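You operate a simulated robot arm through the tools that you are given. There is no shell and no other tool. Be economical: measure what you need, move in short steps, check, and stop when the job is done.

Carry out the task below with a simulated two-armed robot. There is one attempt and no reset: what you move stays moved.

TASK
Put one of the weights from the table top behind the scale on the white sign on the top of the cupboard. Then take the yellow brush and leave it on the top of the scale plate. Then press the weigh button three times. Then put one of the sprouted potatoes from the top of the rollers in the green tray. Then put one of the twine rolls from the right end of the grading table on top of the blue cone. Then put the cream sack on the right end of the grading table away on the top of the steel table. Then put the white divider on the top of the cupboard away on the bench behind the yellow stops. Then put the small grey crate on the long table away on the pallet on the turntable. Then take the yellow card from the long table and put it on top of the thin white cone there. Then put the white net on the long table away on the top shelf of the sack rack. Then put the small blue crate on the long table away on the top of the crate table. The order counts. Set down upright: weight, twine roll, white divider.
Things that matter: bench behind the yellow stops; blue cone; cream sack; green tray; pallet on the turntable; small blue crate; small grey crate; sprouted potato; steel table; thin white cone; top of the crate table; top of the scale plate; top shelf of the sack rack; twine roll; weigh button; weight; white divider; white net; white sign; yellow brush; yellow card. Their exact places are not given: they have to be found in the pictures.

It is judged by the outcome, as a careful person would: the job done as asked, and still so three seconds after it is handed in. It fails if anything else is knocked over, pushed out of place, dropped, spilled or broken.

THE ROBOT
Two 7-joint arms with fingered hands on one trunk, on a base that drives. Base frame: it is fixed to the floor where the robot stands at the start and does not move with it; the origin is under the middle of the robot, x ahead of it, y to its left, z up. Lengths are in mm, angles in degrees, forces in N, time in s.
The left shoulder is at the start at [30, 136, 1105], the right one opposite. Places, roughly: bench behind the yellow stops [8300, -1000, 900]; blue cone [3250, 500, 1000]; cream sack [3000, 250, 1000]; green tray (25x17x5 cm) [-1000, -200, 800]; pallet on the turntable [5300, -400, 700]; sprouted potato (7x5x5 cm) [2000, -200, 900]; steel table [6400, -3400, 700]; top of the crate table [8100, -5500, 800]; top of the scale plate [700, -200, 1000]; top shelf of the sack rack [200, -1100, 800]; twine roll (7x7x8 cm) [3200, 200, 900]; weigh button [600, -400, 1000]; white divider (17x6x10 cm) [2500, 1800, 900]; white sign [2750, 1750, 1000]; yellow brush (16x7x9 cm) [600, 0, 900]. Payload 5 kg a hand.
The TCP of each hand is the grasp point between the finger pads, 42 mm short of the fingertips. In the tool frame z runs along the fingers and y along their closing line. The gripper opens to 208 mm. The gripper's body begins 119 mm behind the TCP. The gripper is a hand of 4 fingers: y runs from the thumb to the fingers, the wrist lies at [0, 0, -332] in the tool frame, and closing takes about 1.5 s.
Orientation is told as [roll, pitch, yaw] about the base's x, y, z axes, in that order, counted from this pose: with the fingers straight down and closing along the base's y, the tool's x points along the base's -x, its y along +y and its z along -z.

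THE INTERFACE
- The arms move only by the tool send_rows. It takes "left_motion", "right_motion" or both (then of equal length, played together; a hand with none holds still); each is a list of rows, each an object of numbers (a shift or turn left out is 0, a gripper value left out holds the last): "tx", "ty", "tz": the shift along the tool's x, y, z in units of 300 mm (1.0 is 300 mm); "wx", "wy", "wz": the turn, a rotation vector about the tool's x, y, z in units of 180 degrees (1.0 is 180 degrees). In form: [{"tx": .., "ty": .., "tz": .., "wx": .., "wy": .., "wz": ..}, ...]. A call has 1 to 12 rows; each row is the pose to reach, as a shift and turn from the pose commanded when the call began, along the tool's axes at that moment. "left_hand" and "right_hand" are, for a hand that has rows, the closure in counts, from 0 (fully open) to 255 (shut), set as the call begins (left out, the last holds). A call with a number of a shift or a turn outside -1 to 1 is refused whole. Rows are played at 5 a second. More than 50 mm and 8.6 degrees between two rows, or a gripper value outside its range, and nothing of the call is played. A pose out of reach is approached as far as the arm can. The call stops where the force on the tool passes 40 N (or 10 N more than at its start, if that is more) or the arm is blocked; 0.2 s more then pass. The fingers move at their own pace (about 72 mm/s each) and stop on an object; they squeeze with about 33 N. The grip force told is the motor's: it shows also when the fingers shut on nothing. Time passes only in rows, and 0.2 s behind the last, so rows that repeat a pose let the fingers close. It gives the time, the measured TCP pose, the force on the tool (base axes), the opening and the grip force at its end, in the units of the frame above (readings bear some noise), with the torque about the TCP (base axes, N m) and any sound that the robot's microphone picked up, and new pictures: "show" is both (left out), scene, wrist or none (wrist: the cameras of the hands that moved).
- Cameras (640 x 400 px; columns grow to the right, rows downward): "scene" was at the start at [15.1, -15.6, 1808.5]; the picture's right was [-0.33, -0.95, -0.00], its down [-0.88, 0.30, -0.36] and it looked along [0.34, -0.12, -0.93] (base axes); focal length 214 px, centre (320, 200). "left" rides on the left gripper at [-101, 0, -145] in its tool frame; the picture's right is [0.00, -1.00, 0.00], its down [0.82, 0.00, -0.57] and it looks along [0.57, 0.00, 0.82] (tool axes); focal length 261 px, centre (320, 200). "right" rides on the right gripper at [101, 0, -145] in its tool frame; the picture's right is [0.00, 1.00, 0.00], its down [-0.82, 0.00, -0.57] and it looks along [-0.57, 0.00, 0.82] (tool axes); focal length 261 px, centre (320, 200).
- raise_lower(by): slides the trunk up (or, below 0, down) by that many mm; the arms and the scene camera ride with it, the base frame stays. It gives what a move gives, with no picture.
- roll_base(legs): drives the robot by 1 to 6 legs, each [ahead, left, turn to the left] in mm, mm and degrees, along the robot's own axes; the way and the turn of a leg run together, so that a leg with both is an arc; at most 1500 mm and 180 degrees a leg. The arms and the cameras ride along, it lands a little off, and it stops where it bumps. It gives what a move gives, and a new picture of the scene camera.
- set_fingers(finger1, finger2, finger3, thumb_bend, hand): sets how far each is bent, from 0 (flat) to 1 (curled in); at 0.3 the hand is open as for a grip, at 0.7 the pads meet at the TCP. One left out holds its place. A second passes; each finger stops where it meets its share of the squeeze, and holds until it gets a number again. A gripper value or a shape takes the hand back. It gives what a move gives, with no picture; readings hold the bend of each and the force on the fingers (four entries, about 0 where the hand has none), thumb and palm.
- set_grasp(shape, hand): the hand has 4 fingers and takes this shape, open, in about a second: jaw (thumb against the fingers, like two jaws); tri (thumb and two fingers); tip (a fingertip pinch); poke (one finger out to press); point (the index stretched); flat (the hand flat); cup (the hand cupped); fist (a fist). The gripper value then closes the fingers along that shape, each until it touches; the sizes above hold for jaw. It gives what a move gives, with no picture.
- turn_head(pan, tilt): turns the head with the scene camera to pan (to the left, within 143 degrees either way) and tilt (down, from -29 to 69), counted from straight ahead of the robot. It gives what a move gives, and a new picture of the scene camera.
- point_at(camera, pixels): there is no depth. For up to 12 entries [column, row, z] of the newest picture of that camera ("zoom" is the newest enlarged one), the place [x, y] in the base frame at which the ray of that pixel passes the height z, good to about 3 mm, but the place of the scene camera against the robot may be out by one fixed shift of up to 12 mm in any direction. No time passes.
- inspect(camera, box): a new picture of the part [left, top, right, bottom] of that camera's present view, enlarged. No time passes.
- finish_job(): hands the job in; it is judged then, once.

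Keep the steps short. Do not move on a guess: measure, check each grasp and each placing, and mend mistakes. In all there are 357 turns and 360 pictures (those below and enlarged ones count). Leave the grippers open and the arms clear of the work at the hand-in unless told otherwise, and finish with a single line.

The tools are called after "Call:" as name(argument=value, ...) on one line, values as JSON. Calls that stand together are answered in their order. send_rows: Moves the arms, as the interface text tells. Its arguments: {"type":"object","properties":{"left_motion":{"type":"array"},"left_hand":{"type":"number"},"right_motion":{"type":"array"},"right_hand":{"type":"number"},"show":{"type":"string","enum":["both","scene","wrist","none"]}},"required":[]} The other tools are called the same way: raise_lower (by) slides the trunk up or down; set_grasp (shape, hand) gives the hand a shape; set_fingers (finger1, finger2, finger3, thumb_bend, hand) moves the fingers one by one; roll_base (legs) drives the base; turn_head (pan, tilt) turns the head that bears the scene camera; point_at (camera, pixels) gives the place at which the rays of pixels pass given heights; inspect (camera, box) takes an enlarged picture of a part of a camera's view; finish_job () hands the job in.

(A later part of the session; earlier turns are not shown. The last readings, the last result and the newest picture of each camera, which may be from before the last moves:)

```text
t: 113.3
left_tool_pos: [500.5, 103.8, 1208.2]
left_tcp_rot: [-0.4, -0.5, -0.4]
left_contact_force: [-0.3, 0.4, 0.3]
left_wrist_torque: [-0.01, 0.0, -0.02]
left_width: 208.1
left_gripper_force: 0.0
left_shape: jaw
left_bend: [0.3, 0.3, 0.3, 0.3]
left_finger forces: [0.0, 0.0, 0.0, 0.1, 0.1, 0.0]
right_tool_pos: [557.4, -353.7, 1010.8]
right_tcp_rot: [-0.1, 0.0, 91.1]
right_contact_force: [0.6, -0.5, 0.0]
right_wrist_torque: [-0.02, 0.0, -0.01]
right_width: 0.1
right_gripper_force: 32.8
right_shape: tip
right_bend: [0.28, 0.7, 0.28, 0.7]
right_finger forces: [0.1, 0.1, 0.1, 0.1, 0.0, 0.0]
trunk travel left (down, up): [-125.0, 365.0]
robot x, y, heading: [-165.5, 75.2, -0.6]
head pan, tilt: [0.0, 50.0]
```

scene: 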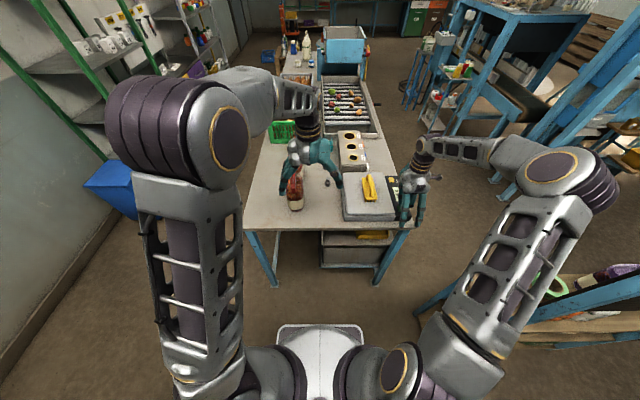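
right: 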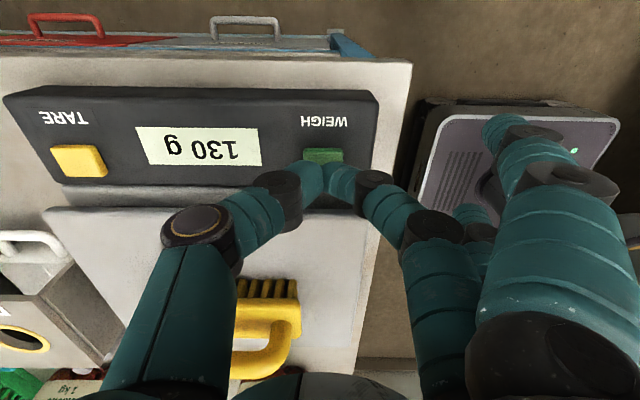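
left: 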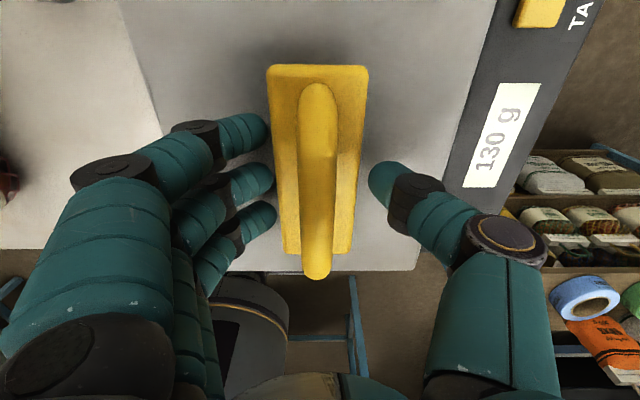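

Third press.

Call:
send_rows(right_motion=[{"tz": 0.025}, {"tz": 0.04}, {"tz": 0.051}], show="none")

Call:
send_rows(right_motion=[{"tz": -0.025}, {"tz": -0.1}, {"tz": -0.25}, {"tz": -0.4}, {"tz": -0.55}, {"tz": -0.6, "ty": 0.1}], show="both")

```text
t: 114.1
left_tool_pos: [501.4, 102.4, 1208.5]
left_tcp_rot: [-0.5, -0.4, -0.4]
left_contact_force: [0.0, -0.4, -0.2]
left_wrist_torque: [0.02, 0.02, 0.01]
left_width: 208.2
left_gripper_force: 0.0
left_shape: jaw
left_bend: [0.3, 0.3, 0.3, 0.3]
left_finger forces: [0.0, 0.1, 0.0, 0.0, 0.1, 0.0]
right_tool_pos: [556.6, -354.3, 996.4]
right_tcp_rot: [0.0, 0.1, 91.0]
right_contact_force: [-0.6, -0.9, 4.3]
right_wrist_torque: [-0.02, -0.06, 0.01]
right_width: 0.0
right_gripper_force: 32.9
right_shape: tip
right_bend: [0.28, 0.7, 0.28, 0.7]
right_finger forces: [0.0, 0.0, 0.0, 0.0, 0.1, 0.0]
trunk travel left (down, up): [-125.0, 365.0]
robot x, y, heading: [-165.6, 71.1, -0.6]
head pan, tilt: [0.0, 50.0]
heard: click
```

```text
t: 115.5
left_tool_pos: [498.9, 102.0, 1208.8]
left_tcp_rot: [-0.5, -0.6, -0.3]
left_contact_force: [-1.7, 0.4, 0.1]
left_wrist_torque: [0.04, -0.14, 0.01]
left_width: 208.2
left_gripper_force: 0.1
left_shape: jaw
left_bend: [0.3, 0.3, 0.3, 0.3]
left_finger forces: [0.0, 0.1, 0.1, 0.1, 0.0, 0.1]
right_tool_pos: [524.6, -354.8, 1177.7]
right_tcp_rot: [0.0, 0.0, 91.0]
right_contact_force: [-0.9, 0.7, 0.4]
right_wrist_torque: [-0.02, -0.12, -0.02]
right_width: 0.0
right_gripper_force: 32.9
right_shape: tip
right_bend: [0.28, 0.7, 0.28, 0.7]
right_finger forces: [0.1, 0.0, 0.0, 0.0, 0.0, 0.1]
trunk travel left (down, up): [-125.0, 365.0]
robot x, y, heading: [-167.8, 74.3, -0.7]
head pan, tilt: [0.0, 50.0]
```

scene: 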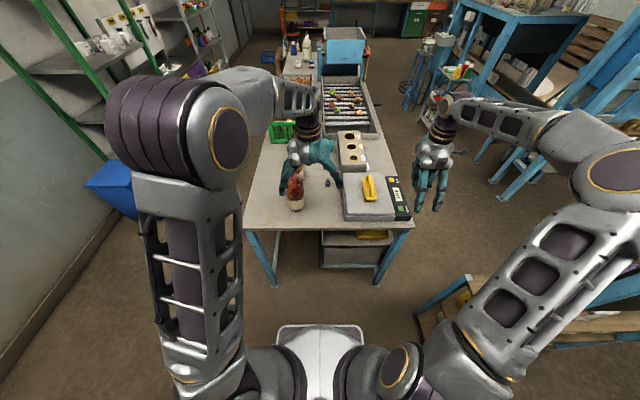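
right: 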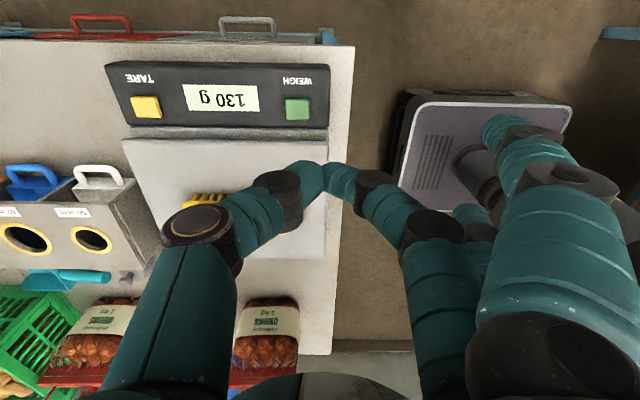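

Three clicks done. Now the rollers: inspect them and the right aisle.

Call:
inspect(camera="scene", box=[270, 20, 520, 180])

Call:
point_at(camera="scene", pixels=[[432, 152, 0], [500, 198, 0], [408, 108, 0], [375, 285, 0], [414, 228, 890], [378, 135, 890], [490, 232, 0]])

```text
2.50 times, centred on (395, 100) of scene
```

zoom: 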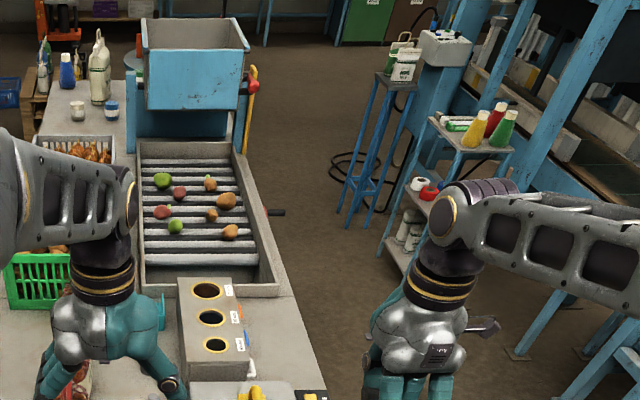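

```text
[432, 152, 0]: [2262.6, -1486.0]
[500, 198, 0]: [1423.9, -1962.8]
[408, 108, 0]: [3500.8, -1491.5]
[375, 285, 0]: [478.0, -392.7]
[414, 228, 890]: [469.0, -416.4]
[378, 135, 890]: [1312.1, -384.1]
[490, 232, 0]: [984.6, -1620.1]
```

Call:
turn_head(pan=-60, tilt=45)

```text
t: 116.8
left_tool_pos: [500.7, 101.7, 1207.9]
left_tcp_rot: [-0.5, -0.4, -0.3]
left_contact_force: [-0.2, 0.6, 0.7]
left_wrist_torque: [0.0, -0.03, -0.04]
left_width: 207.8
left_gripper_force: 0.0
left_shape: jaw
left_bend: [0.3, 0.3, 0.3, 0.3]
left_finger forces: [0.0, 0.1, 0.0, 0.0, 0.0, 0.1]
right_tool_pos: [525.9, -355.1, 1176.1]
right_tcp_rot: [0.1, 0.0, 91.0]
right_contact_force: [0.4, 0.0, 0.8]
right_wrist_torque: [0.02, -0.03, 0.06]
right_width: 0.1
right_gripper_force: 33.1
right_shape: tip
right_bend: [0.28, 0.7, 0.28, 0.7]
right_finger forces: [0.1, 0.0, 0.0, 0.0, 0.1, 0.1]
trunk travel left (down, up): [-125.0, 365.0]
robot x, y, heading: [-167.1, 75.5, -0.4]
head pan, tilt: [-60.0, 45.0]
```

scene: 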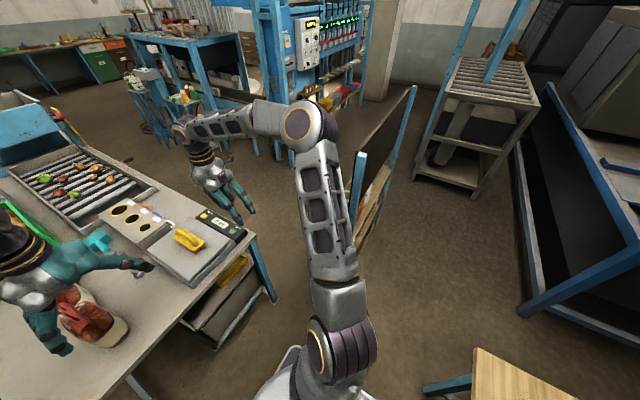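

Call:
point_at(camera="scene", pixels=[[272, 300, 0], [365, 235, 0], [365, 155, 800], [415, 88, 800], [345, 265, 0], [525, 312, 0], [475, 192, 0], [365, 155, 1000], [415, 88, 1000]])

Call:
turn_head(pan=-75, tilt=60)

```text
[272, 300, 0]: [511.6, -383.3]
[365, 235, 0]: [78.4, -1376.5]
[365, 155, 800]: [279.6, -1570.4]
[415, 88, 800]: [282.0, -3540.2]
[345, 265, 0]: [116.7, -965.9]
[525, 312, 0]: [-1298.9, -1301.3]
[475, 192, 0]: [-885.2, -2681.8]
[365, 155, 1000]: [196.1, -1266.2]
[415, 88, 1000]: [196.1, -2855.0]
```

```text
t: 117.6
left_tool_pos: [500.9, 102.2, 1208.0]
left_tcp_rot: [-0.5, -0.5, -0.4]
left_contact_force: [-0.1, 0.6, 0.5]
left_wrist_torque: [0.02, 0.01, 0.01]
left_width: 207.9
left_gripper_force: 0.0
left_shape: jaw
left_bend: [0.3, 0.3, 0.3, 0.3]
left_finger forces: [0.0, 0.1, 0.1, 0.1, 0.0, 0.0]
right_tool_pos: [526.1, -354.7, 1176.9]
right_tcp_rot: [0.0, 0.0, 90.9]
right_contact_force: [-0.3, 0.0, -0.1]
right_wrist_torque: [0.0, 0.01, -0.02]
right_width: 0.0
right_gripper_force: 33.2
right_shape: tip
right_bend: [0.28, 0.7, 0.28, 0.7]
right_finger forces: [0.0, 0.1, 0.0, 0.0, 0.1, 0.1]
trunk travel left (down, up): [-125.0, 365.0]
robot x, y, heading: [-163.9, 69.8, -0.4]
head pan, tilt: [-75.0, 60.0]
```

scene: 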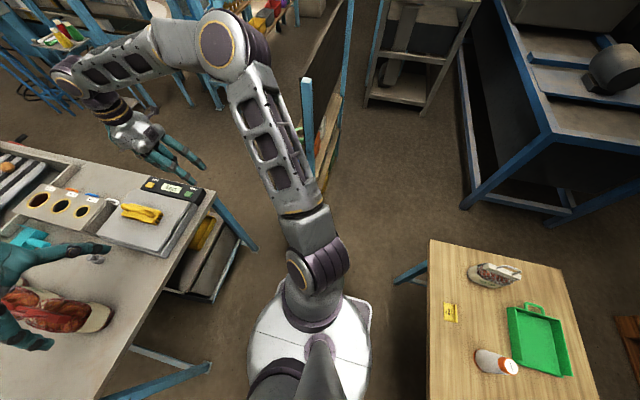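

Call:
point_at(camera="scene", pixels=[[310, 182, 0], [306, 78, 800], [306, 78, 1000], [306, 78, 1200], [253, 250, 0], [215, 190, 890], [335, 95, 800]])

Call:
inspect(camera="scene", box=[240, 0, 400, 220])

```text
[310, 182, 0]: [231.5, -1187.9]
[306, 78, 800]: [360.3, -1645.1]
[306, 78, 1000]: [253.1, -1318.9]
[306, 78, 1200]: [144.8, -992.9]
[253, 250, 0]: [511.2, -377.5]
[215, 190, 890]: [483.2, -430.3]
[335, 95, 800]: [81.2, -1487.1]
```

```text
1.82 times, centred on (320, 110) of scene
```

zoom: 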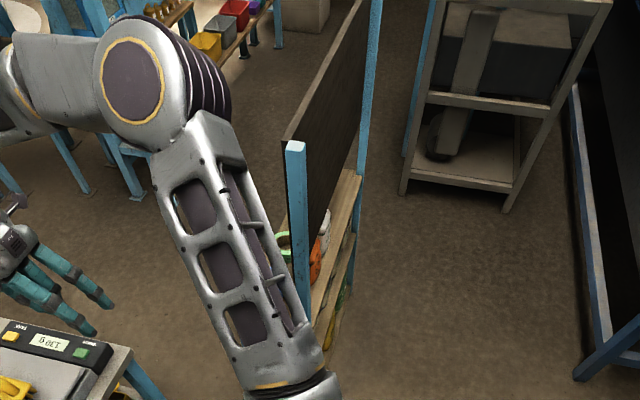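

Call:
turn_head(pan=0, tilt=30)

Call:
inspect(camera="scene", box=[318, 110, 382, 150])

```text
t: 119.0
left_tool_pos: [500.9, 102.6, 1207.0]
left_tcp_rot: [-0.5, -0.5, -0.4]
left_contact_force: [-0.7, 0.3, -0.3]
left_wrist_torque: [-0.02, 0.0, -0.01]
left_width: 207.8
left_gripper_force: 0.0
left_shape: jaw
left_bend: [0.3, 0.3, 0.3, 0.3]
left_finger forces: [0.0, 0.1, 0.0, 0.1, 0.0, 0.0]
right_tool_pos: [526.0, -354.2, 1177.1]
right_tcp_rot: [0.0, 0.0, 91.0]
right_contact_force: [-0.2, -0.8, 0.6]
right_wrist_torque: [0.0, 0.01, 0.01]
right_width: 0.1
right_gripper_force: 32.8
right_shape: tip
right_bend: [0.28, 0.7, 0.28, 0.7]
right_finger forces: [0.1, 0.0, 0.0, 0.0, 0.0, 0.0]
trunk travel left (down, up): [-125.0, 365.0]
robot x, y, heading: [-170.9, 71.6, -0.3]
head pan, tilt: [0.0, 30.0]
```

scene: 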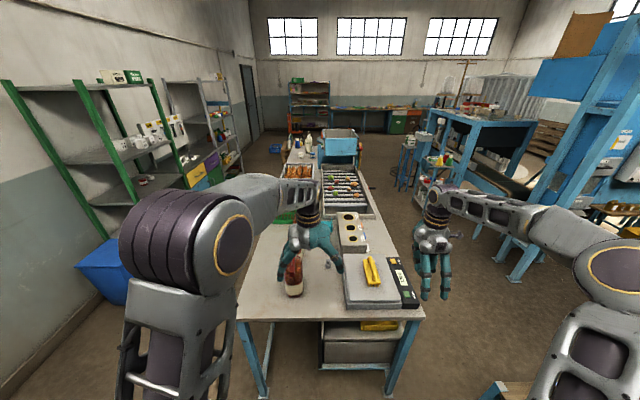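

```text
10.00 times, centred on (350, 130) of scene
```

zoom: 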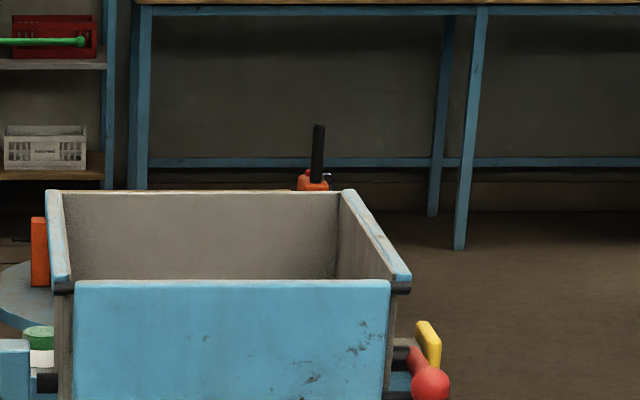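

The inspection enlarges crisply. Zoom on the rollers.

Call:
inspect(camera="scene", box=[315, 165, 379, 205])

Call:
point_at(camera="zoom", pixels=[[320, 200, 930]])

```text
10.00 times, centred on (347, 185) of scene
```

zoom: 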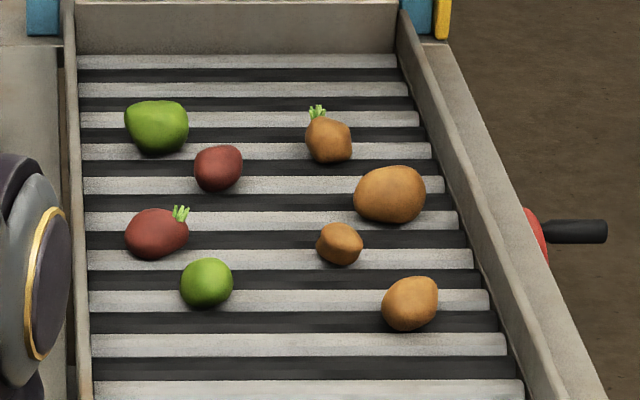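

```text
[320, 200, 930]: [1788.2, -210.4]
```

Call:
point_at(camera="zoom", pixels=[[157, 235, 910], [157, 235, 940], [328, 140, 910], [328, 140, 940], [78, 200, 950], [470, 240, 950], [205, 285, 920], [218, 168, 920], [75, 60, 950]])

```text
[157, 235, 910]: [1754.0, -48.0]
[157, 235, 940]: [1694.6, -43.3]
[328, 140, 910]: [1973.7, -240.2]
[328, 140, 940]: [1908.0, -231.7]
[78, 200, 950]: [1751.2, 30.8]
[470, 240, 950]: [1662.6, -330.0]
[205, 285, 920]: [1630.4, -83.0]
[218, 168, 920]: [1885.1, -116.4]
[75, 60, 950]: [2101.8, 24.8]
```

The red sprouted one is at about (1720,-45), reachable from the left aisle. First tuck the right hand (yaw back to 0).

Call:
set_grasp(hand="right", shape="jaw")

Call:
send_rows(right_motion=[{"tz": -0.05, "ty": 0.05, "wz": 0.046}, {"tz": -0.1, "ty": 0.1, "wz": 0.092}, {"tz": -0.15, "ty": 0.15, "wz": 0.138}, {"tz": -0.2, "ty": 0.2, "wz": 0.184}, {"tz": -0.25, "ty": 0.25, "wz": 0.23}, {"tz": -0.3, "ty": 0.3, "wz": 0.276}, {"tz": -0.35, "ty": 0.35, "wz": 0.322}, {"tz": -0.35, "ty": 0.4, "wz": 0.368}, {"tz": -0.35, "ty": 0.45, "wz": 0.414}, {"tz": -0.35, "ty": 0.5, "wz": 0.46}, {"tz": -0.35, "ty": 0.6, "wz": 0.505}], show="none")

Call:
roll_base(legs=[[0, 850, 0], [1200, 0, 0], [700, 0, 0]])

```text
t: 120.0
left_tool_pos: [501.5, 103.4, 1208.5]
left_tcp_rot: [-0.6, -0.6, -0.3]
left_contact_force: [0.2, -0.8, -0.2]
left_wrist_torque: [-0.03, -0.02, 0.02]
left_width: 207.8
left_gripper_force: 0.0
left_shape: jaw
left_bend: [0.3, 0.3, 0.3, 0.3]
left_finger forces: [0.0, 0.0, 0.1, 0.0, 0.0, 0.0]
right_tool_pos: [526.1, -354.1, 1176.1]
right_tcp_rot: [0.0, -0.1, 91.0]
right_contact_force: [0.0, 0.5, -0.9]
right_wrist_torque: [0.02, 0.05, 0.03]
right_width: 208.0
right_gripper_force: 0.2
right_shape: jaw
right_bend: [0.3, 0.3, 0.3, 0.3]
right_finger forces: [0.0, 0.0, 0.0, 0.1, 0.0, 0.0]
trunk travel left (down, up): [-125.0, 365.0]
robot x, y, heading: [-165.2, 71.3, -0.5]
head pan, tilt: [0.0, 30.0]
```

```text
t: 122.3
left_tool_pos: [499.2, 103.8, 1208.8]
left_tcp_rot: [-0.5, -0.6, -0.3]
left_contact_force: [-1.2, -0.1, 0.4]
left_wrist_torque: [-0.03, -0.15, 0.01]
left_width: 208.1
left_gripper_force: 0.0
left_shape: jaw
left_bend: [0.3, 0.3, 0.3, 0.3]
left_finger forces: [0.0, 0.0, 0.0, 0.0, 0.1, 0.0]
right_tool_pos: [345.8, -356.4, 1282.4]
right_tcp_rot: [0.0, -0.1, 0.0]
right_contact_force: [-1.2, -0.1, -0.5]
right_wrist_torque: [-0.03, -0.17, 0.01]
right_width: 207.9
right_gripper_force: 0.1
right_shape: jaw
right_bend: [0.3, 0.3, 0.3, 0.3]
right_finger forces: [0.1, 0.0, 0.1, 0.1, 0.0, 0.0]
trunk travel left (down, up): [-125.0, 365.0]
robot x, y, heading: [-166.7, 72.2, -0.4]
head pan, tilt: [0.0, 30.0]
```

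```text
t: 135.9
left_tool_pos: [2402.2, 932.2, 1207.3]
left_tcp_rot: [-0.5, -0.5, -0.5]
left_contact_force: [1.2, 1.3, 0.0]
left_wrist_torque: [0.0, 0.07, 0.02]
left_width: 207.7
left_gripper_force: 0.0
left_shape: jaw
left_bend: [0.3, 0.3, 0.3, 0.3]
left_finger forces: [0.1, 0.0, 0.1, 0.0, 0.0, 0.0]
right_tool_pos: [2248.8, 472.3, 1280.7]
right_tcp_rot: [-0.1, 0.0, 0.0]
right_contact_force: [0.4, 0.2, -0.1]
right_wrist_torque: [-0.01, 0.08, 0.01]
right_width: 208.1
right_gripper_force: 0.1
right_shape: jaw
right_bend: [0.3, 0.3, 0.3, 0.3]
right_finger forces: [0.0, 0.0, 0.1, 0.1, 0.1, 0.0]
trunk travel left (down, up): [-125.0, 365.0]
robot x, y, heading: [1736.7, 904.4, -0.5]
head pan, tilt: [0.0, 30.0]
```

scene: 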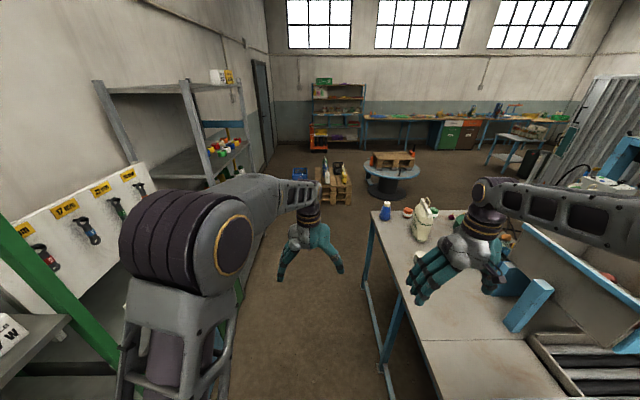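

Call:
roll_base(legs=[[0, 0, -90]])

Call:
turn_head(pan=0, tilt=45)

```text
t: 140.2
left_tool_pos: [1763.0, 235.3, 1208.0]
left_tcp_rot: [-0.5, -0.5, -90.4]
left_contact_force: [-1.0, -0.1, 0.3]
left_wrist_torque: [-0.04, -0.05, 0.0]
left_width: 208.1
left_gripper_force: 0.1
left_shape: jaw
left_bend: [0.3, 0.3, 0.3, 0.3]
left_finger forces: [0.0, 0.1, 0.1, 0.0, 0.0, 0.0]
right_tool_pos: [1303.5, 389.1, 1282.0]
right_tcp_rot: [0.0, 0.0, -90.0]
right_contact_force: [0.2, 0.4, 0.4]
right_wrist_torque: [0.04, -0.05, 0.02]
right_width: 208.1
right_gripper_force: 0.0
right_shape: jaw
right_bend: [0.3, 0.3, 0.3, 0.3]
right_finger forces: [0.1, 0.1, 0.0, 0.0, 0.0, 0.0]
trunk travel left (down, up): [-125.0, 365.0]
robot x, y, heading: [1733.2, 900.0, -90.6]
head pan, tilt: [0.0, 30.0]
```

scene: 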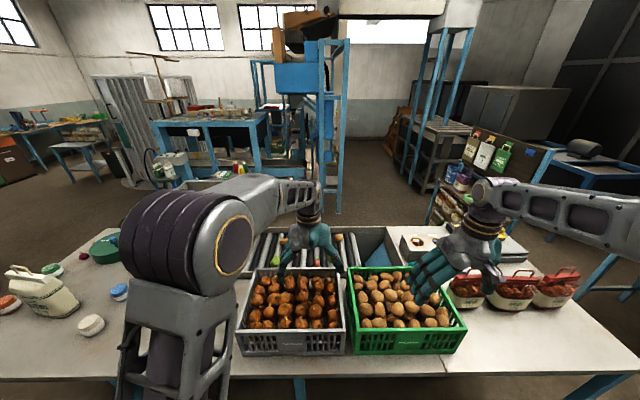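

```text
t: 140.9
left_tool_pos: [1763.9, 234.7, 1207.7]
left_tcp_rot: [-0.5, -0.6, -90.4]
left_contact_force: [-0.2, 0.1, 0.9]
left_wrist_torque: [-0.01, 0.02, 0.0]
left_width: 208.1
left_gripper_force: 0.1
left_shape: jaw
left_bend: [0.3, 0.3, 0.3, 0.3]
left_finger forces: [0.0, 0.1, 0.0, 0.0, 0.0, 0.1]
right_tool_pos: [1304.6, 389.0, 1280.7]
right_tcp_rot: [0.1, -0.1, -89.9]
right_contact_force: [0.4, 0.6, -0.1]
right_wrist_torque: [0.03, 0.0, 0.0]
right_width: 208.0
right_gripper_force: 0.1
right_shape: jaw
right_bend: [0.3, 0.3, 0.3, 0.3]
right_finger forces: [0.0, 0.0, 0.0, 0.0, 0.1, 0.0]
trunk travel left (down, up): [-125.0, 365.0]
robot x, y, heading: [1731.0, 904.5, -90.6]
head pan, tilt: [0.0, 45.0]
```

scene: 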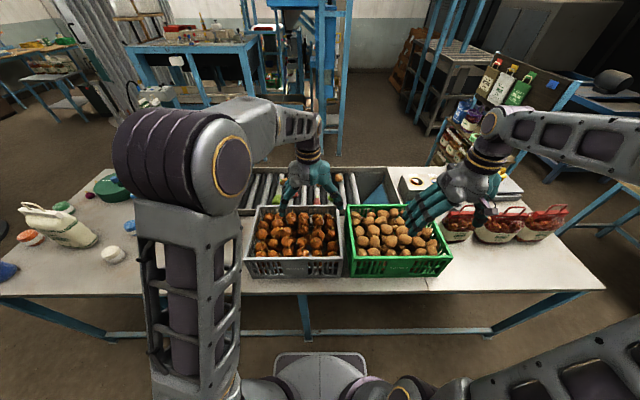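

Shift the base a little ahead and right, then extend the left hand over the rollers.

Call:
roll_base(legs=[[60, -180, 0]])

Call:
send_rows(left_motion=[{"tx": -0.15, "ty": 0.1}, {"tx": -0.3, "ty": 0.2}, {"tx": -0.45, "ty": 0.3}, {"tx": -0.6, "ty": 0.4}, {"tx": -0.72, "ty": 0.5}])

```text
t: 142.5
left_tool_pos: [1578.5, 176.1, 1207.7]
left_tcp_rot: [-0.4, -0.3, -90.7]
left_contact_force: [-1.3, -0.9, 0.7]
left_wrist_torque: [0.0, -0.15, 0.02]
left_width: 207.8
left_gripper_force: 0.2
left_shape: jaw
left_bend: [0.3, 0.3, 0.3, 0.3]
left_finger forces: [0.0, 0.0, 0.0, 0.1, 0.0, 0.1]
right_tool_pos: [1120.4, 331.3, 1279.3]
right_tcp_rot: [0.2, 0.1, -90.1]
right_contact_force: [-0.2, -0.5, 0.1]
right_wrist_torque: [0.05, -0.19, -0.01]
right_width: 208.1
right_gripper_force: 0.0
right_shape: jaw
right_bend: [0.3, 0.3, 0.3, 0.3]
right_finger forces: [0.1, 0.1, 0.0, 0.1, 0.1, 0.0]
trunk travel left (down, up): [-125.0, 365.0]
robot x, y, heading: [1551.9, 842.3, -90.9]
head pan, tilt: [0.0, 45.0]
```

scene: 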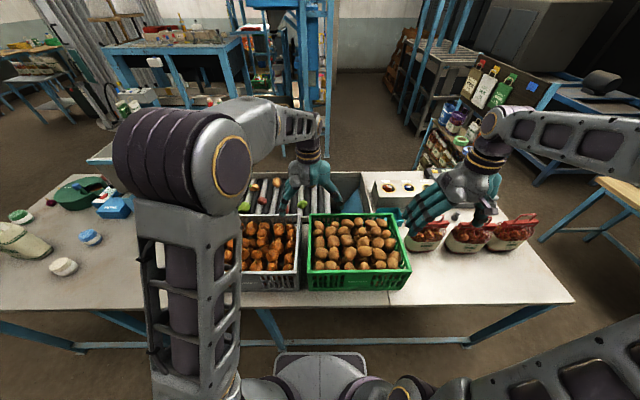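

```text
refused: row 1 steps farther than a row can; nothing moved
```

Call:
send_rows(left_motion=[{"tx": -0.12, "ty": 0.08}, {"tx": -0.24, "ty": 0.16}, {"tx": -0.36, "ty": 0.24}, {"tx": -0.48, "ty": 0.32}, {"tx": -0.6, "ty": 0.4}, {"tx": -0.687, "ty": 0.457}])

Call:
inspect(camera="scene", box=[220, 140, 380, 240])

```text
t: 143.9
left_tool_pos: [1716.6, -31.7, 1207.3]
left_tcp_rot: [-0.5, -0.3, -90.6]
left_contact_force: [0.0, -0.6, -0.1]
left_wrist_torque: [0.11, 0.01, 0.0]
left_width: 207.9
left_gripper_force: 0.0
left_shape: jaw
left_bend: [0.3, 0.3, 0.3, 0.3]
left_finger forces: [0.0, 0.0, 0.0, 0.1, 0.0, 0.0]
right_tool_pos: [1122.0, 329.7, 1279.5]
right_tcp_rot: [-0.1, 0.1, -90.1]
right_contact_force: [0.0, -0.8, -0.6]
right_wrist_torque: [0.13, 0.04, -0.01]
right_width: 207.9
right_gripper_force: 0.0
right_shape: jaw
right_bend: [0.3, 0.3, 0.3, 0.3]
right_finger forces: [0.1, 0.1, 0.0, 0.0, 0.1, 0.0]
trunk travel left (down, up): [-125.0, 365.0]
robot x, y, heading: [1551.6, 843.2, -90.7]
head pan, tilt: [0.0, 45.0]
```

scene: 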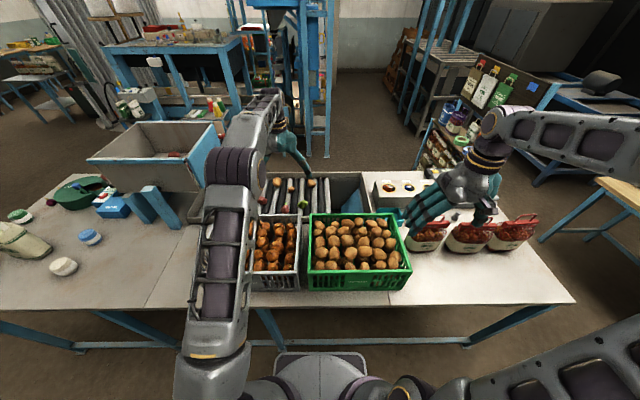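
left: 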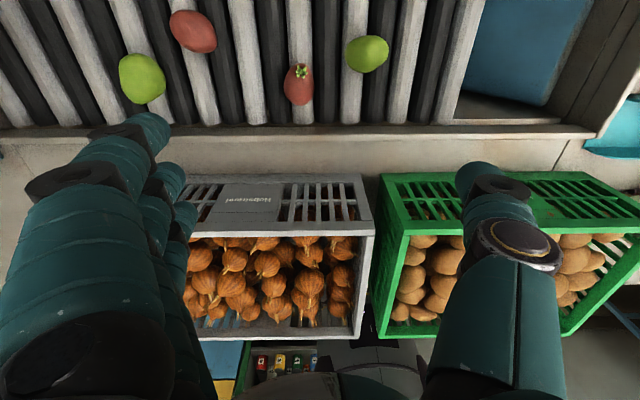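

```text
4.00 times, centred on (300, 190) of scene
```

zoom: 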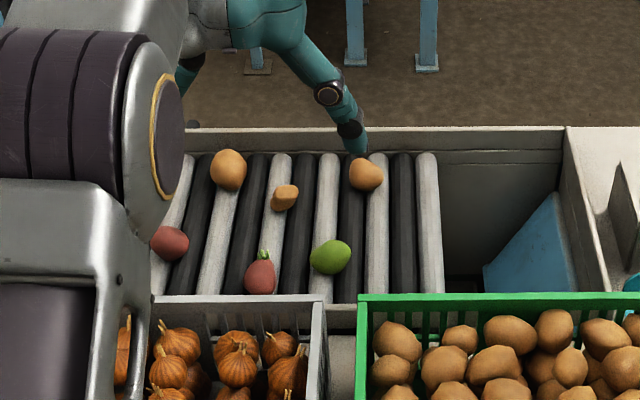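

Call:
point_at(camera="left", pixels=[[298, 86, 920], [298, 86, 950], [300, 125, 940], [280, 178, 1000], [372, 55, 920], [312, 125, 960]])

Call:
point_at(camera="scene", pixels=[[285, 209, 920], [285, 209, 950], [310, 214, 960]])

```text
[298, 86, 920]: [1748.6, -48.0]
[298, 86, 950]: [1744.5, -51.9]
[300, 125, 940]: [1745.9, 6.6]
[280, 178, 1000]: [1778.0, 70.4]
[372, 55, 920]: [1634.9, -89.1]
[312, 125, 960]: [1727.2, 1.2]
```

```text
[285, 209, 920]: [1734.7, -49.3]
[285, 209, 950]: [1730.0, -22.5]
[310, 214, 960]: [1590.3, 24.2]
```

Potato at (1742,-48,920). Go above and down to z 985 with the jaw at ~80 mm.

Call:
send_rows(left_motion=[{"tx": -0.054, "ty": 0.085}, {"tx": -0.054, "ty": 0.085, "tz": 0.15}, {"tx": -0.054, "ty": 0.085, "tz": 0.3}, {"tx": -0.054, "ty": 0.085, "tz": 0.45}, {"tx": -0.054, "ty": 0.085, "tz": 0.6}, {"tx": -0.054, "ty": 0.085, "tz": 0.73}], left_hand=155)

Call:
inspect(camera="left", box=[200, 60, 440, 240])

```text
t: 145.3
left_tool_pos: [1738.5, -50.5, 988.7]
left_tcp_rot: [-0.5, -0.5, -90.6]
left_contact_force: [-0.7, -0.8, 1.8]
left_wrist_torque: [0.12, 0.04, -0.03]
left_width: 82.1
left_gripper_force: 0.0
left_shape: jaw
left_bend: [0.73, 0.73, 0.73, 0.7]
left_finger forces: [0.0, 0.0, 0.0, 0.1, 0.0, 0.1]
right_tool_pos: [1122.1, 330.3, 1280.7]
right_tcp_rot: [0.0, 0.2, -90.1]
right_contact_force: [0.8, -0.7, 0.6]
right_wrist_torque: [0.11, 0.02, 0.01]
right_width: 208.1
right_gripper_force: 0.2
right_shape: jaw
right_bend: [0.3, 0.3, 0.3, 0.3]
right_finger forces: [0.0, 0.0, 0.1, 0.0, 0.0, 0.0]
trunk travel left (down, up): [-125.0, 365.0]
robot x, y, heading: [1553.7, 841.3, -90.9]
head pan, tilt: [0.0, 45.0]
```

scene: 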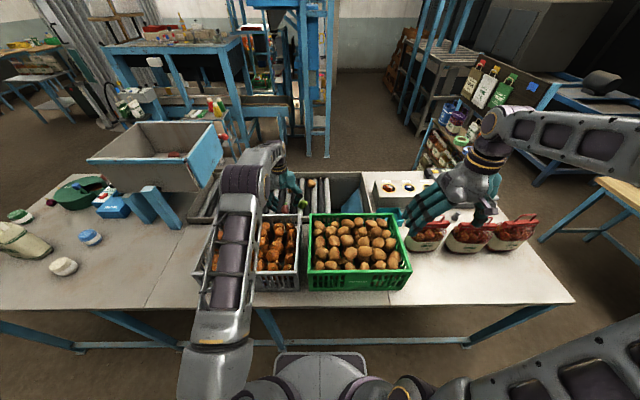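
left: 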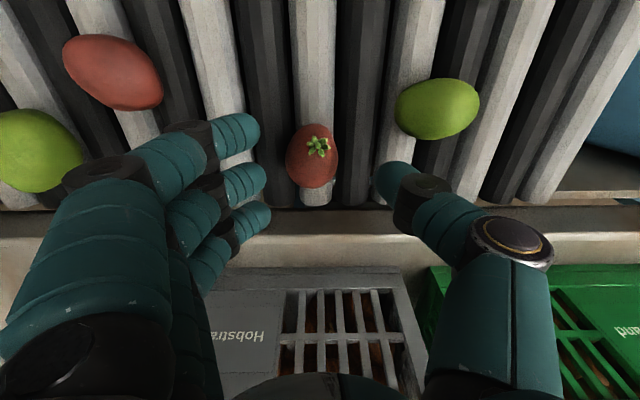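

```text
2.22 times, centred on (320, 150) of left
```

zoom: 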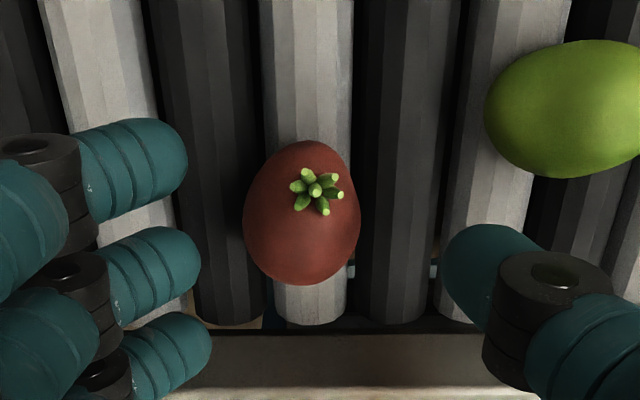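

Call:
point_at(camera="left", pixels=[[313, 156, 920], [313, 130, 920], [313, 182, 915], [250, 208, 950], [250, 235, 950], [437, 105, 920], [380, 120, 920], [250, 208, 930]])

```text
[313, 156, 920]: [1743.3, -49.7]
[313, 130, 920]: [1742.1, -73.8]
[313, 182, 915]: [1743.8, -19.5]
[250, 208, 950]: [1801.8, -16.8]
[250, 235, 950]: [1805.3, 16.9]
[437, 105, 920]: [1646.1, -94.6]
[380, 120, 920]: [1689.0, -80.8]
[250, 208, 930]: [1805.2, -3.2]
```

The frame rim is close to finger 3; shift 10 mm away, narrow to ~65 mm, and descend.

Call:
send_rows(left_motion=[{"tx": -0.033, "ty": 0.013}, {"tx": -0.033, "ty": 0.013, "tz": 0.05}, {"tx": -0.033, "ty": 0.013, "tz": 0.1}, {"tx": -0.033, "ty": 0.013, "tz": 0.14}], left_hand=175, show="wrist")

```text
t: 146.3
left_tool_pos: [1742.1, -60.5, 947.4]
left_tcp_rot: [-0.6, -0.5, -90.6]
left_contact_force: [0.6, 0.3, 0.2]
left_wrist_torque: [0.01, 0.01, -0.02]
left_width: 65.7
left_gripper_force: 0.2
left_shape: jaw
left_bend: [0.73, 0.73, 0.73, 0.7]
left_finger forces: [0.0, 0.0, 0.0, 0.0, 0.0, 0.1]
right_tool_pos: [1121.3, 330.4, 1281.3]
right_tcp_rot: [0.0, 0.0, -90.1]
right_contact_force: [0.0, 0.4, 0.4]
right_wrist_torque: [0.0, -0.01, -0.02]
right_width: 207.9
right_gripper_force: 0.1
right_shape: jaw
right_bend: [0.3, 0.3, 0.3, 0.3]
right_finger forces: [0.0, 0.0, 0.0, 0.0, 0.0, 0.0]
trunk travel left (down, up): [-125.0, 365.0]
robot x, y, heading: [1550.8, 842.7, -90.7]
head pan, tilt: [0.0, 45.0]
```

left: 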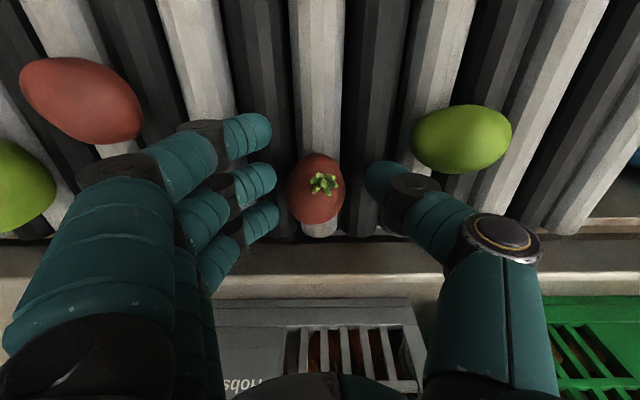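

Close on the potato.

Call:
send_rows(left_motion=[{"tz": 0.01}, {"tz": 0.01}, {"tz": 0.01}, {"tz": 0.01}, {"tz": 0.01}, {"tz": 0.01}, {"tz": 0.01}], left_hand=255, show="none")

Call:
send_rows(left_motion=[{"tz": -0.05}, {"tz": -0.15}, {"tz": -0.28}, {"tz": -0.42}], show="wrist")

```text
t: 147.9
left_tool_pos: [1741.8, -59.4, 944.9]
left_tcp_rot: [-0.5, -0.6, -90.7]
left_contact_force: [-1.0, -0.7, 1.6]
left_wrist_torque: [0.08, -0.04, 0.02]
left_width: 25.8
left_gripper_force: 33.2
left_shape: jaw
left_bend: [0.7, 0.73, 0.72, 0.71]
left_finger forces: [0.0, 11.2, 17.0, 0.0, 27.6, 0.0]
right_tool_pos: [1122.7, 330.9, 1281.6]
right_tcp_rot: [0.0, 0.1, -90.0]
right_contact_force: [-0.2, -0.2, -0.3]
right_wrist_torque: [0.01, 0.05, 0.02]
right_width: 208.4
right_gripper_force: 0.2
right_shape: jaw
right_bend: [0.3, 0.3, 0.3, 0.3]
right_finger forces: [0.0, 0.1, 0.1, 0.0, 0.1, 0.1]
trunk travel left (down, up): [-125.0, 365.0]
robot x, y, heading: [1554.7, 842.1, -90.6]
head pan, tilt: [0.0, 45.0]
```

```text
t: 148.9
left_tool_pos: [1743.2, -56.2, 1071.0]
left_tcp_rot: [-0.5, -0.3, -90.6]
left_contact_force: [0.5, 0.7, -1.5]
left_wrist_torque: [-0.1, -0.05, 0.0]
left_width: 25.6
left_gripper_force: 33.2
left_shape: jaw
left_bend: [0.7, 0.73, 0.72, 0.71]
left_finger forces: [0.0, 11.6, 14.9, 0.0, 27.3, 0.0]
right_tool_pos: [1119.9, 332.4, 1282.6]
right_tcp_rot: [-0.1, 0.0, -90.1]
right_contact_force: [0.1, 0.7, -0.6]
right_wrist_torque: [-0.09, 0.02, 0.0]
right_width: 208.1
right_gripper_force: 0.0
right_shape: jaw
right_bend: [0.3, 0.3, 0.3, 0.3]
right_finger forces: [0.0, 0.0, 0.1, 0.0, 0.1, 0.0]
trunk travel left (down, up): [-125.0, 365.0]
robot x, y, heading: [1553.8, 844.5, -90.8]
head pan, tilt: [0.0, 45.0]
```

left: 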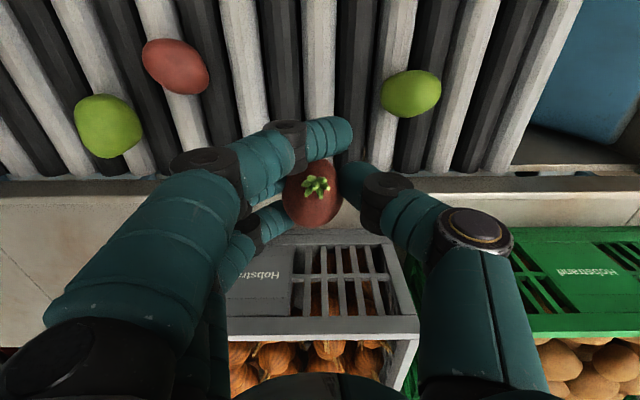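

Held. Raise, retract, then turn and drive back toward the long table.

Call:
send_rows(left_motion=[{"tz": -0.15}, {"tz": -0.3}, {"tz": -0.45}, {"tz": -0.48, "tx": 0.15}, {"tz": -0.48, "tx": 0.3}, {"tz": -0.48, "tx": 0.45}, {"tz": -0.48, "tx": 0.6}, {"tz": -0.48, "tx": 0.75}, {"tz": -0.48, "tx": 0.9}], show="none")

Call:
roll_base(legs=[[-120, 0, 0], [0, 0, -90], [1450, 0, 0], [0, 850, 0]])

```text
t: 150.9
left_tool_pos: [1748.0, 216.0, 1212.1]
left_tcp_rot: [-0.5, -0.6, -90.6]
left_contact_force: [0.0, 2.1, -0.5]
left_wrist_torque: [-0.16, 0.03, 0.0]
left_width: 25.6
left_gripper_force: 32.6
left_shape: jaw
left_bend: [0.7, 0.73, 0.72, 0.71]
left_finger forces: [0.0, 12.5, 15.0, 0.0, 27.1, 0.1]
right_tool_pos: [1122.2, 334.5, 1283.6]
right_tcp_rot: [0.0, 0.0, -90.1]
right_contact_force: [0.4, 0.8, 1.0]
right_wrist_torque: [-0.15, 0.02, 0.05]
right_width: 207.8
right_gripper_force: 0.0
right_shape: jaw
right_bend: [0.3, 0.3, 0.3, 0.3]
right_finger forces: [0.0, 0.1, 0.0, 0.0, 0.0, 0.0]
trunk travel left (down, up): [-125.0, 365.0]
robot x, y, heading: [1552.6, 844.8, -90.7]
head pan, tilt: [0.0, 45.0]
```

```text
t: 166.8
left_tool_pos: [-522.0, -74.0, 1211.5]
left_tcp_rot: [-0.5, -0.4, 179.7]
left_contact_force: [-0.3, -0.2, -1.3]
left_wrist_torque: [0.06, 0.01, 0.0]
left_width: 25.3
left_gripper_force: 33.8
left_shape: jaw
left_bend: [0.7, 0.73, 0.72, 0.71]
left_finger forces: [0.0, 12.6, 13.8, 0.0, 26.5, 0.0]
right_tool_pos: [-405.9, 553.4, 1282.3]
right_tcp_rot: [0.0, 0.2, -179.7]
right_contact_force: [0.5, -0.6, 0.2]
right_wrist_torque: [0.06, -0.01, -0.01]
right_width: 208.1
right_gripper_force: 0.1
right_shape: jaw
right_bend: [0.3, 0.3, 0.3, 0.3]
right_finger forces: [0.1, 0.0, 0.0, 0.0, 0.0, 0.0]
trunk travel left (down, up): [-125.0, 365.0]
robot x, y, heading: [106.5, 127.0, 179.5]
head pan, tilt: [0.0, 45.0]
```

scene: 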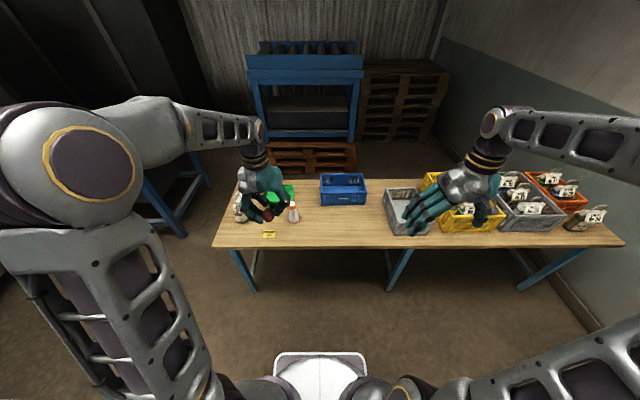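

Call:
point_at(camera="scene", pixels=[[400, 246, 780], [292, 187, 800], [268, 234, 785], [293, 221, 785], [345, 190, 850], [216, 246, 780]])

Call:
inspect(camera="scene", box=[210, 150, 370, 260])

Call:
inspect(camera="left", box=[0, 0, 640, 400])

```text
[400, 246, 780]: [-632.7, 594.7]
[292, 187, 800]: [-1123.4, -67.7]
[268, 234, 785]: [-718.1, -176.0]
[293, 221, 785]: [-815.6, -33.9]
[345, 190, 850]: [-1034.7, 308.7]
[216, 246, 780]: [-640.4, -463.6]
```

```text
3.64 times, centred on (290, 205) of scene
```

zoom: 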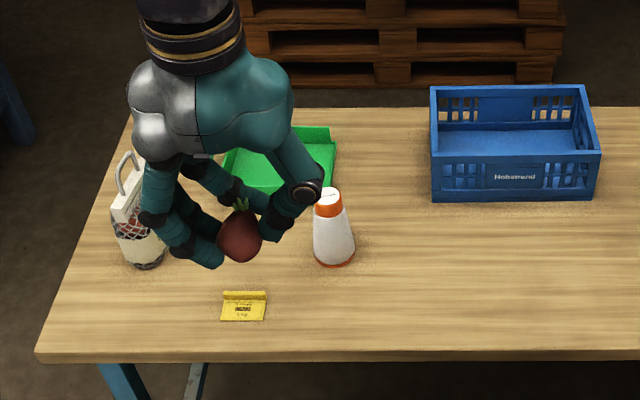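

```text
1.00 times, centred on (320, 200) of left
```

zoom: 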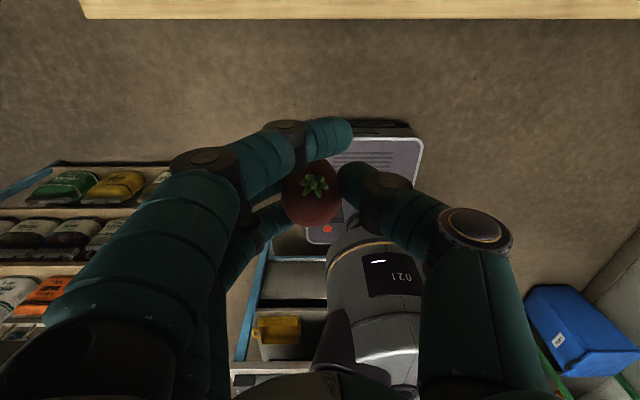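

Drive 300 ahead, then look at the tray.

Call:
roll_base(legs=[[300, 0, 0]])

Call:
inspect(camera="scene", box=[180, 140, 380, 290])

Call:
inspect(camera="left", box=[0, 0, 640, 400])

```text
t: 168.8
left_tool_pos: [-823.6, -70.2, 1211.2]
left_tcp_rot: [-0.5, -0.3, 179.7]
left_contact_force: [-0.7, -0.3, -1.7]
left_wrist_torque: [-0.03, -0.08, 0.01]
left_width: 25.6
left_gripper_force: 32.9
left_shape: jaw
left_bend: [0.7, 0.73, 0.72, 0.71]
left_finger forces: [0.0, 12.6, 13.9, 0.0, 26.6, 0.0]
right_tool_pos: [-710.6, 556.4, 1280.1]
right_tcp_rot: [0.0, 0.1, -179.8]
right_contact_force: [-0.5, -0.3, -0.3]
right_wrist_torque: [0.01, -0.15, 0.03]
right_width: 208.0
right_gripper_force: 0.0
right_shape: jaw
right_bend: [0.3, 0.3, 0.3, 0.3]
right_finger forces: [0.0, 0.0, 0.0, 0.1, 0.0, 0.0]
trunk travel left (down, up): [-125.0, 365.0]
robot x, y, heading: [-194.2, 128.1, 179.5]
head pan, tilt: [0.0, 45.0]
```

scene: 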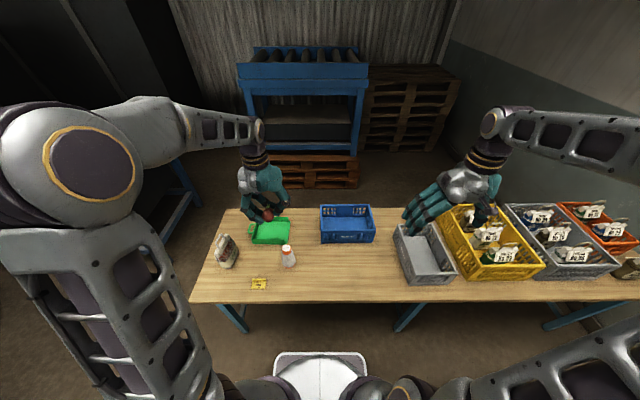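

```text
2.67 times, centred on (280, 215) of scene
```

zoom: 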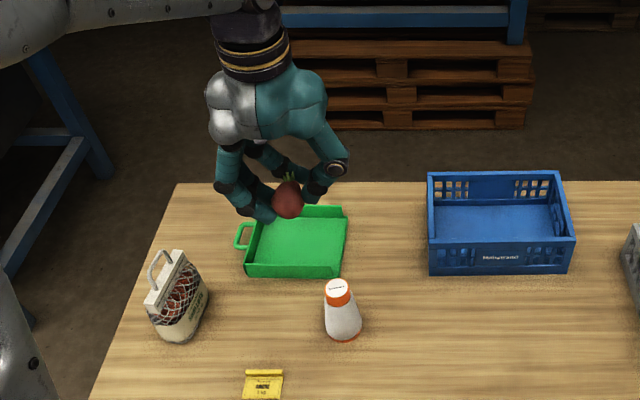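

```text
1.00 times, centred on (320, 200) of left
```

zoom: 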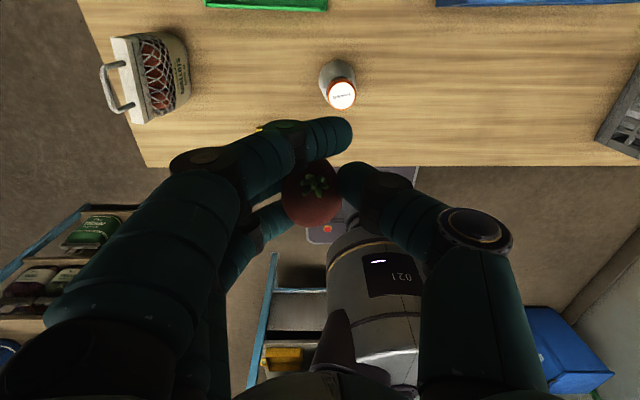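

Call:
point_at(camera="scene", pixels=[[271, 232, 790], [252, 244, 790], [287, 244, 790], [289, 219, 800], [254, 222, 800], [289, 265, 785], [259, 285, 785]])

Call:
point_at(camera="left", pixels=[[205, 2, 790], [327, 10, 790], [338, 100, 790], [338, 70, 790]])

```text
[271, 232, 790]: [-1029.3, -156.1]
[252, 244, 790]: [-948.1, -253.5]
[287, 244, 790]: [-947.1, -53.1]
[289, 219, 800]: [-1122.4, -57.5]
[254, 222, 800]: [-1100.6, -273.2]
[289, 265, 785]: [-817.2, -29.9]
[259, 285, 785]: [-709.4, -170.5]
```

```text
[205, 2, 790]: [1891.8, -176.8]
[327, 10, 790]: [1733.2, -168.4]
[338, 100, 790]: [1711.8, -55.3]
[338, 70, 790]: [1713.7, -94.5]
```

Tray centre ≈ (-1030,-156). Move over and down to z 900.

Call:
send_rows(left_motion=[{"tx": -0.14, "ty": 0.06}, {"tx": -0.28, "ty": 0.12}, {"tx": -0.42, "ty": 0.18}, {"tx": -0.56, "ty": 0.24}, {"tx": -0.688, "ty": 0.287}, {"tx": -0.688, "ty": 0.287, "tz": 0.16}, {"tx": -0.688, "ty": 0.287, "tz": 0.32}, {"tx": -0.688, "ty": 0.287, "tz": 0.48}, {"tx": -0.688, "ty": 0.287, "tz": 0.64}, {"tx": -0.688, "ty": 0.287, "tz": 0.8}, {"tx": -0.688, "ty": 0.287, "tz": 0.95}])

Call:
inspect(camera="scene", box=[210, 160, 350, 270])

```text
t: 171.2
left_tool_pos: [-1033.7, -155.0, 926.2]
left_tcp_rot: [-0.5, -0.6, 179.7]
left_contact_force: [-1.5, -0.5, 1.2]
left_wrist_torque: [0.02, -0.16, -0.02]
left_width: 25.1
left_gripper_force: 33.1
left_shape: jaw
left_bend: [0.7, 0.73, 0.72, 0.71]
left_finger forces: [0.0, 13.1, 14.1, 0.0, 26.2, 0.0]
right_tool_pos: [-709.9, 556.3, 1280.8]
right_tcp_rot: [0.0, 0.1, -179.9]
right_contact_force: [-0.6, 0.4, -0.9]
right_wrist_torque: [0.05, -0.15, -0.05]
right_width: 208.0
right_gripper_force: 0.1
right_shape: jaw
right_bend: [0.3, 0.3, 0.3, 0.3]
right_finger forces: [0.0, 0.1, 0.0, 0.1, 0.0, 0.1]
trunk travel left (down, up): [-125.0, 365.0]
robot x, y, heading: [-190.2, 127.6, 179.6]
head pan, tilt: [0.0, 45.0]
```

scene: 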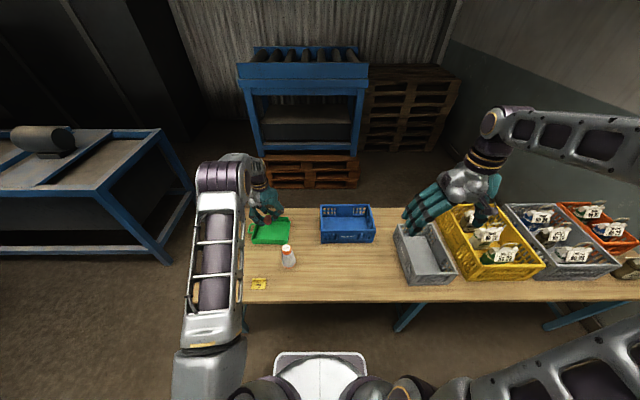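
left: 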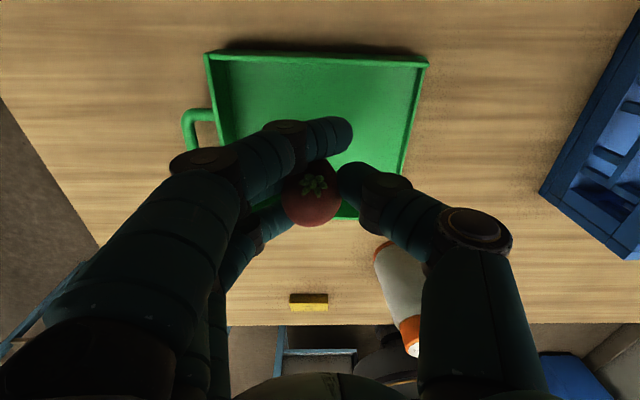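

```text
3.64 times, centred on (280, 215) of scene
```

zoom: 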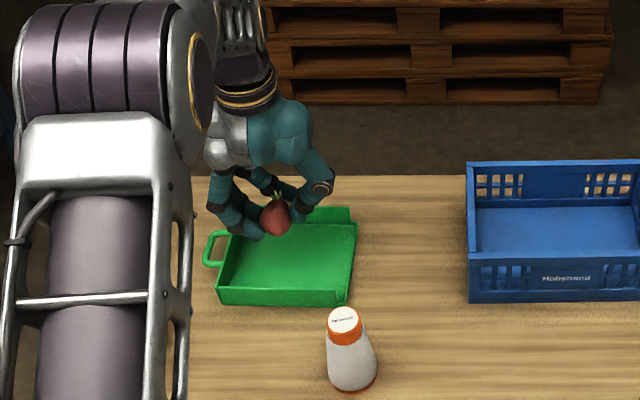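

Call:
point_at(camera="left", pixels=[[318, 140, 795], [210, 65, 790], [418, 65, 790], [352, 215, 800], [395, 250, 785]])

```text
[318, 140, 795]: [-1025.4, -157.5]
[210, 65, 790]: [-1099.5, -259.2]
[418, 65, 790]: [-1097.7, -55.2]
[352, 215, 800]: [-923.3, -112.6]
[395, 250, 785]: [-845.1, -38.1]
```

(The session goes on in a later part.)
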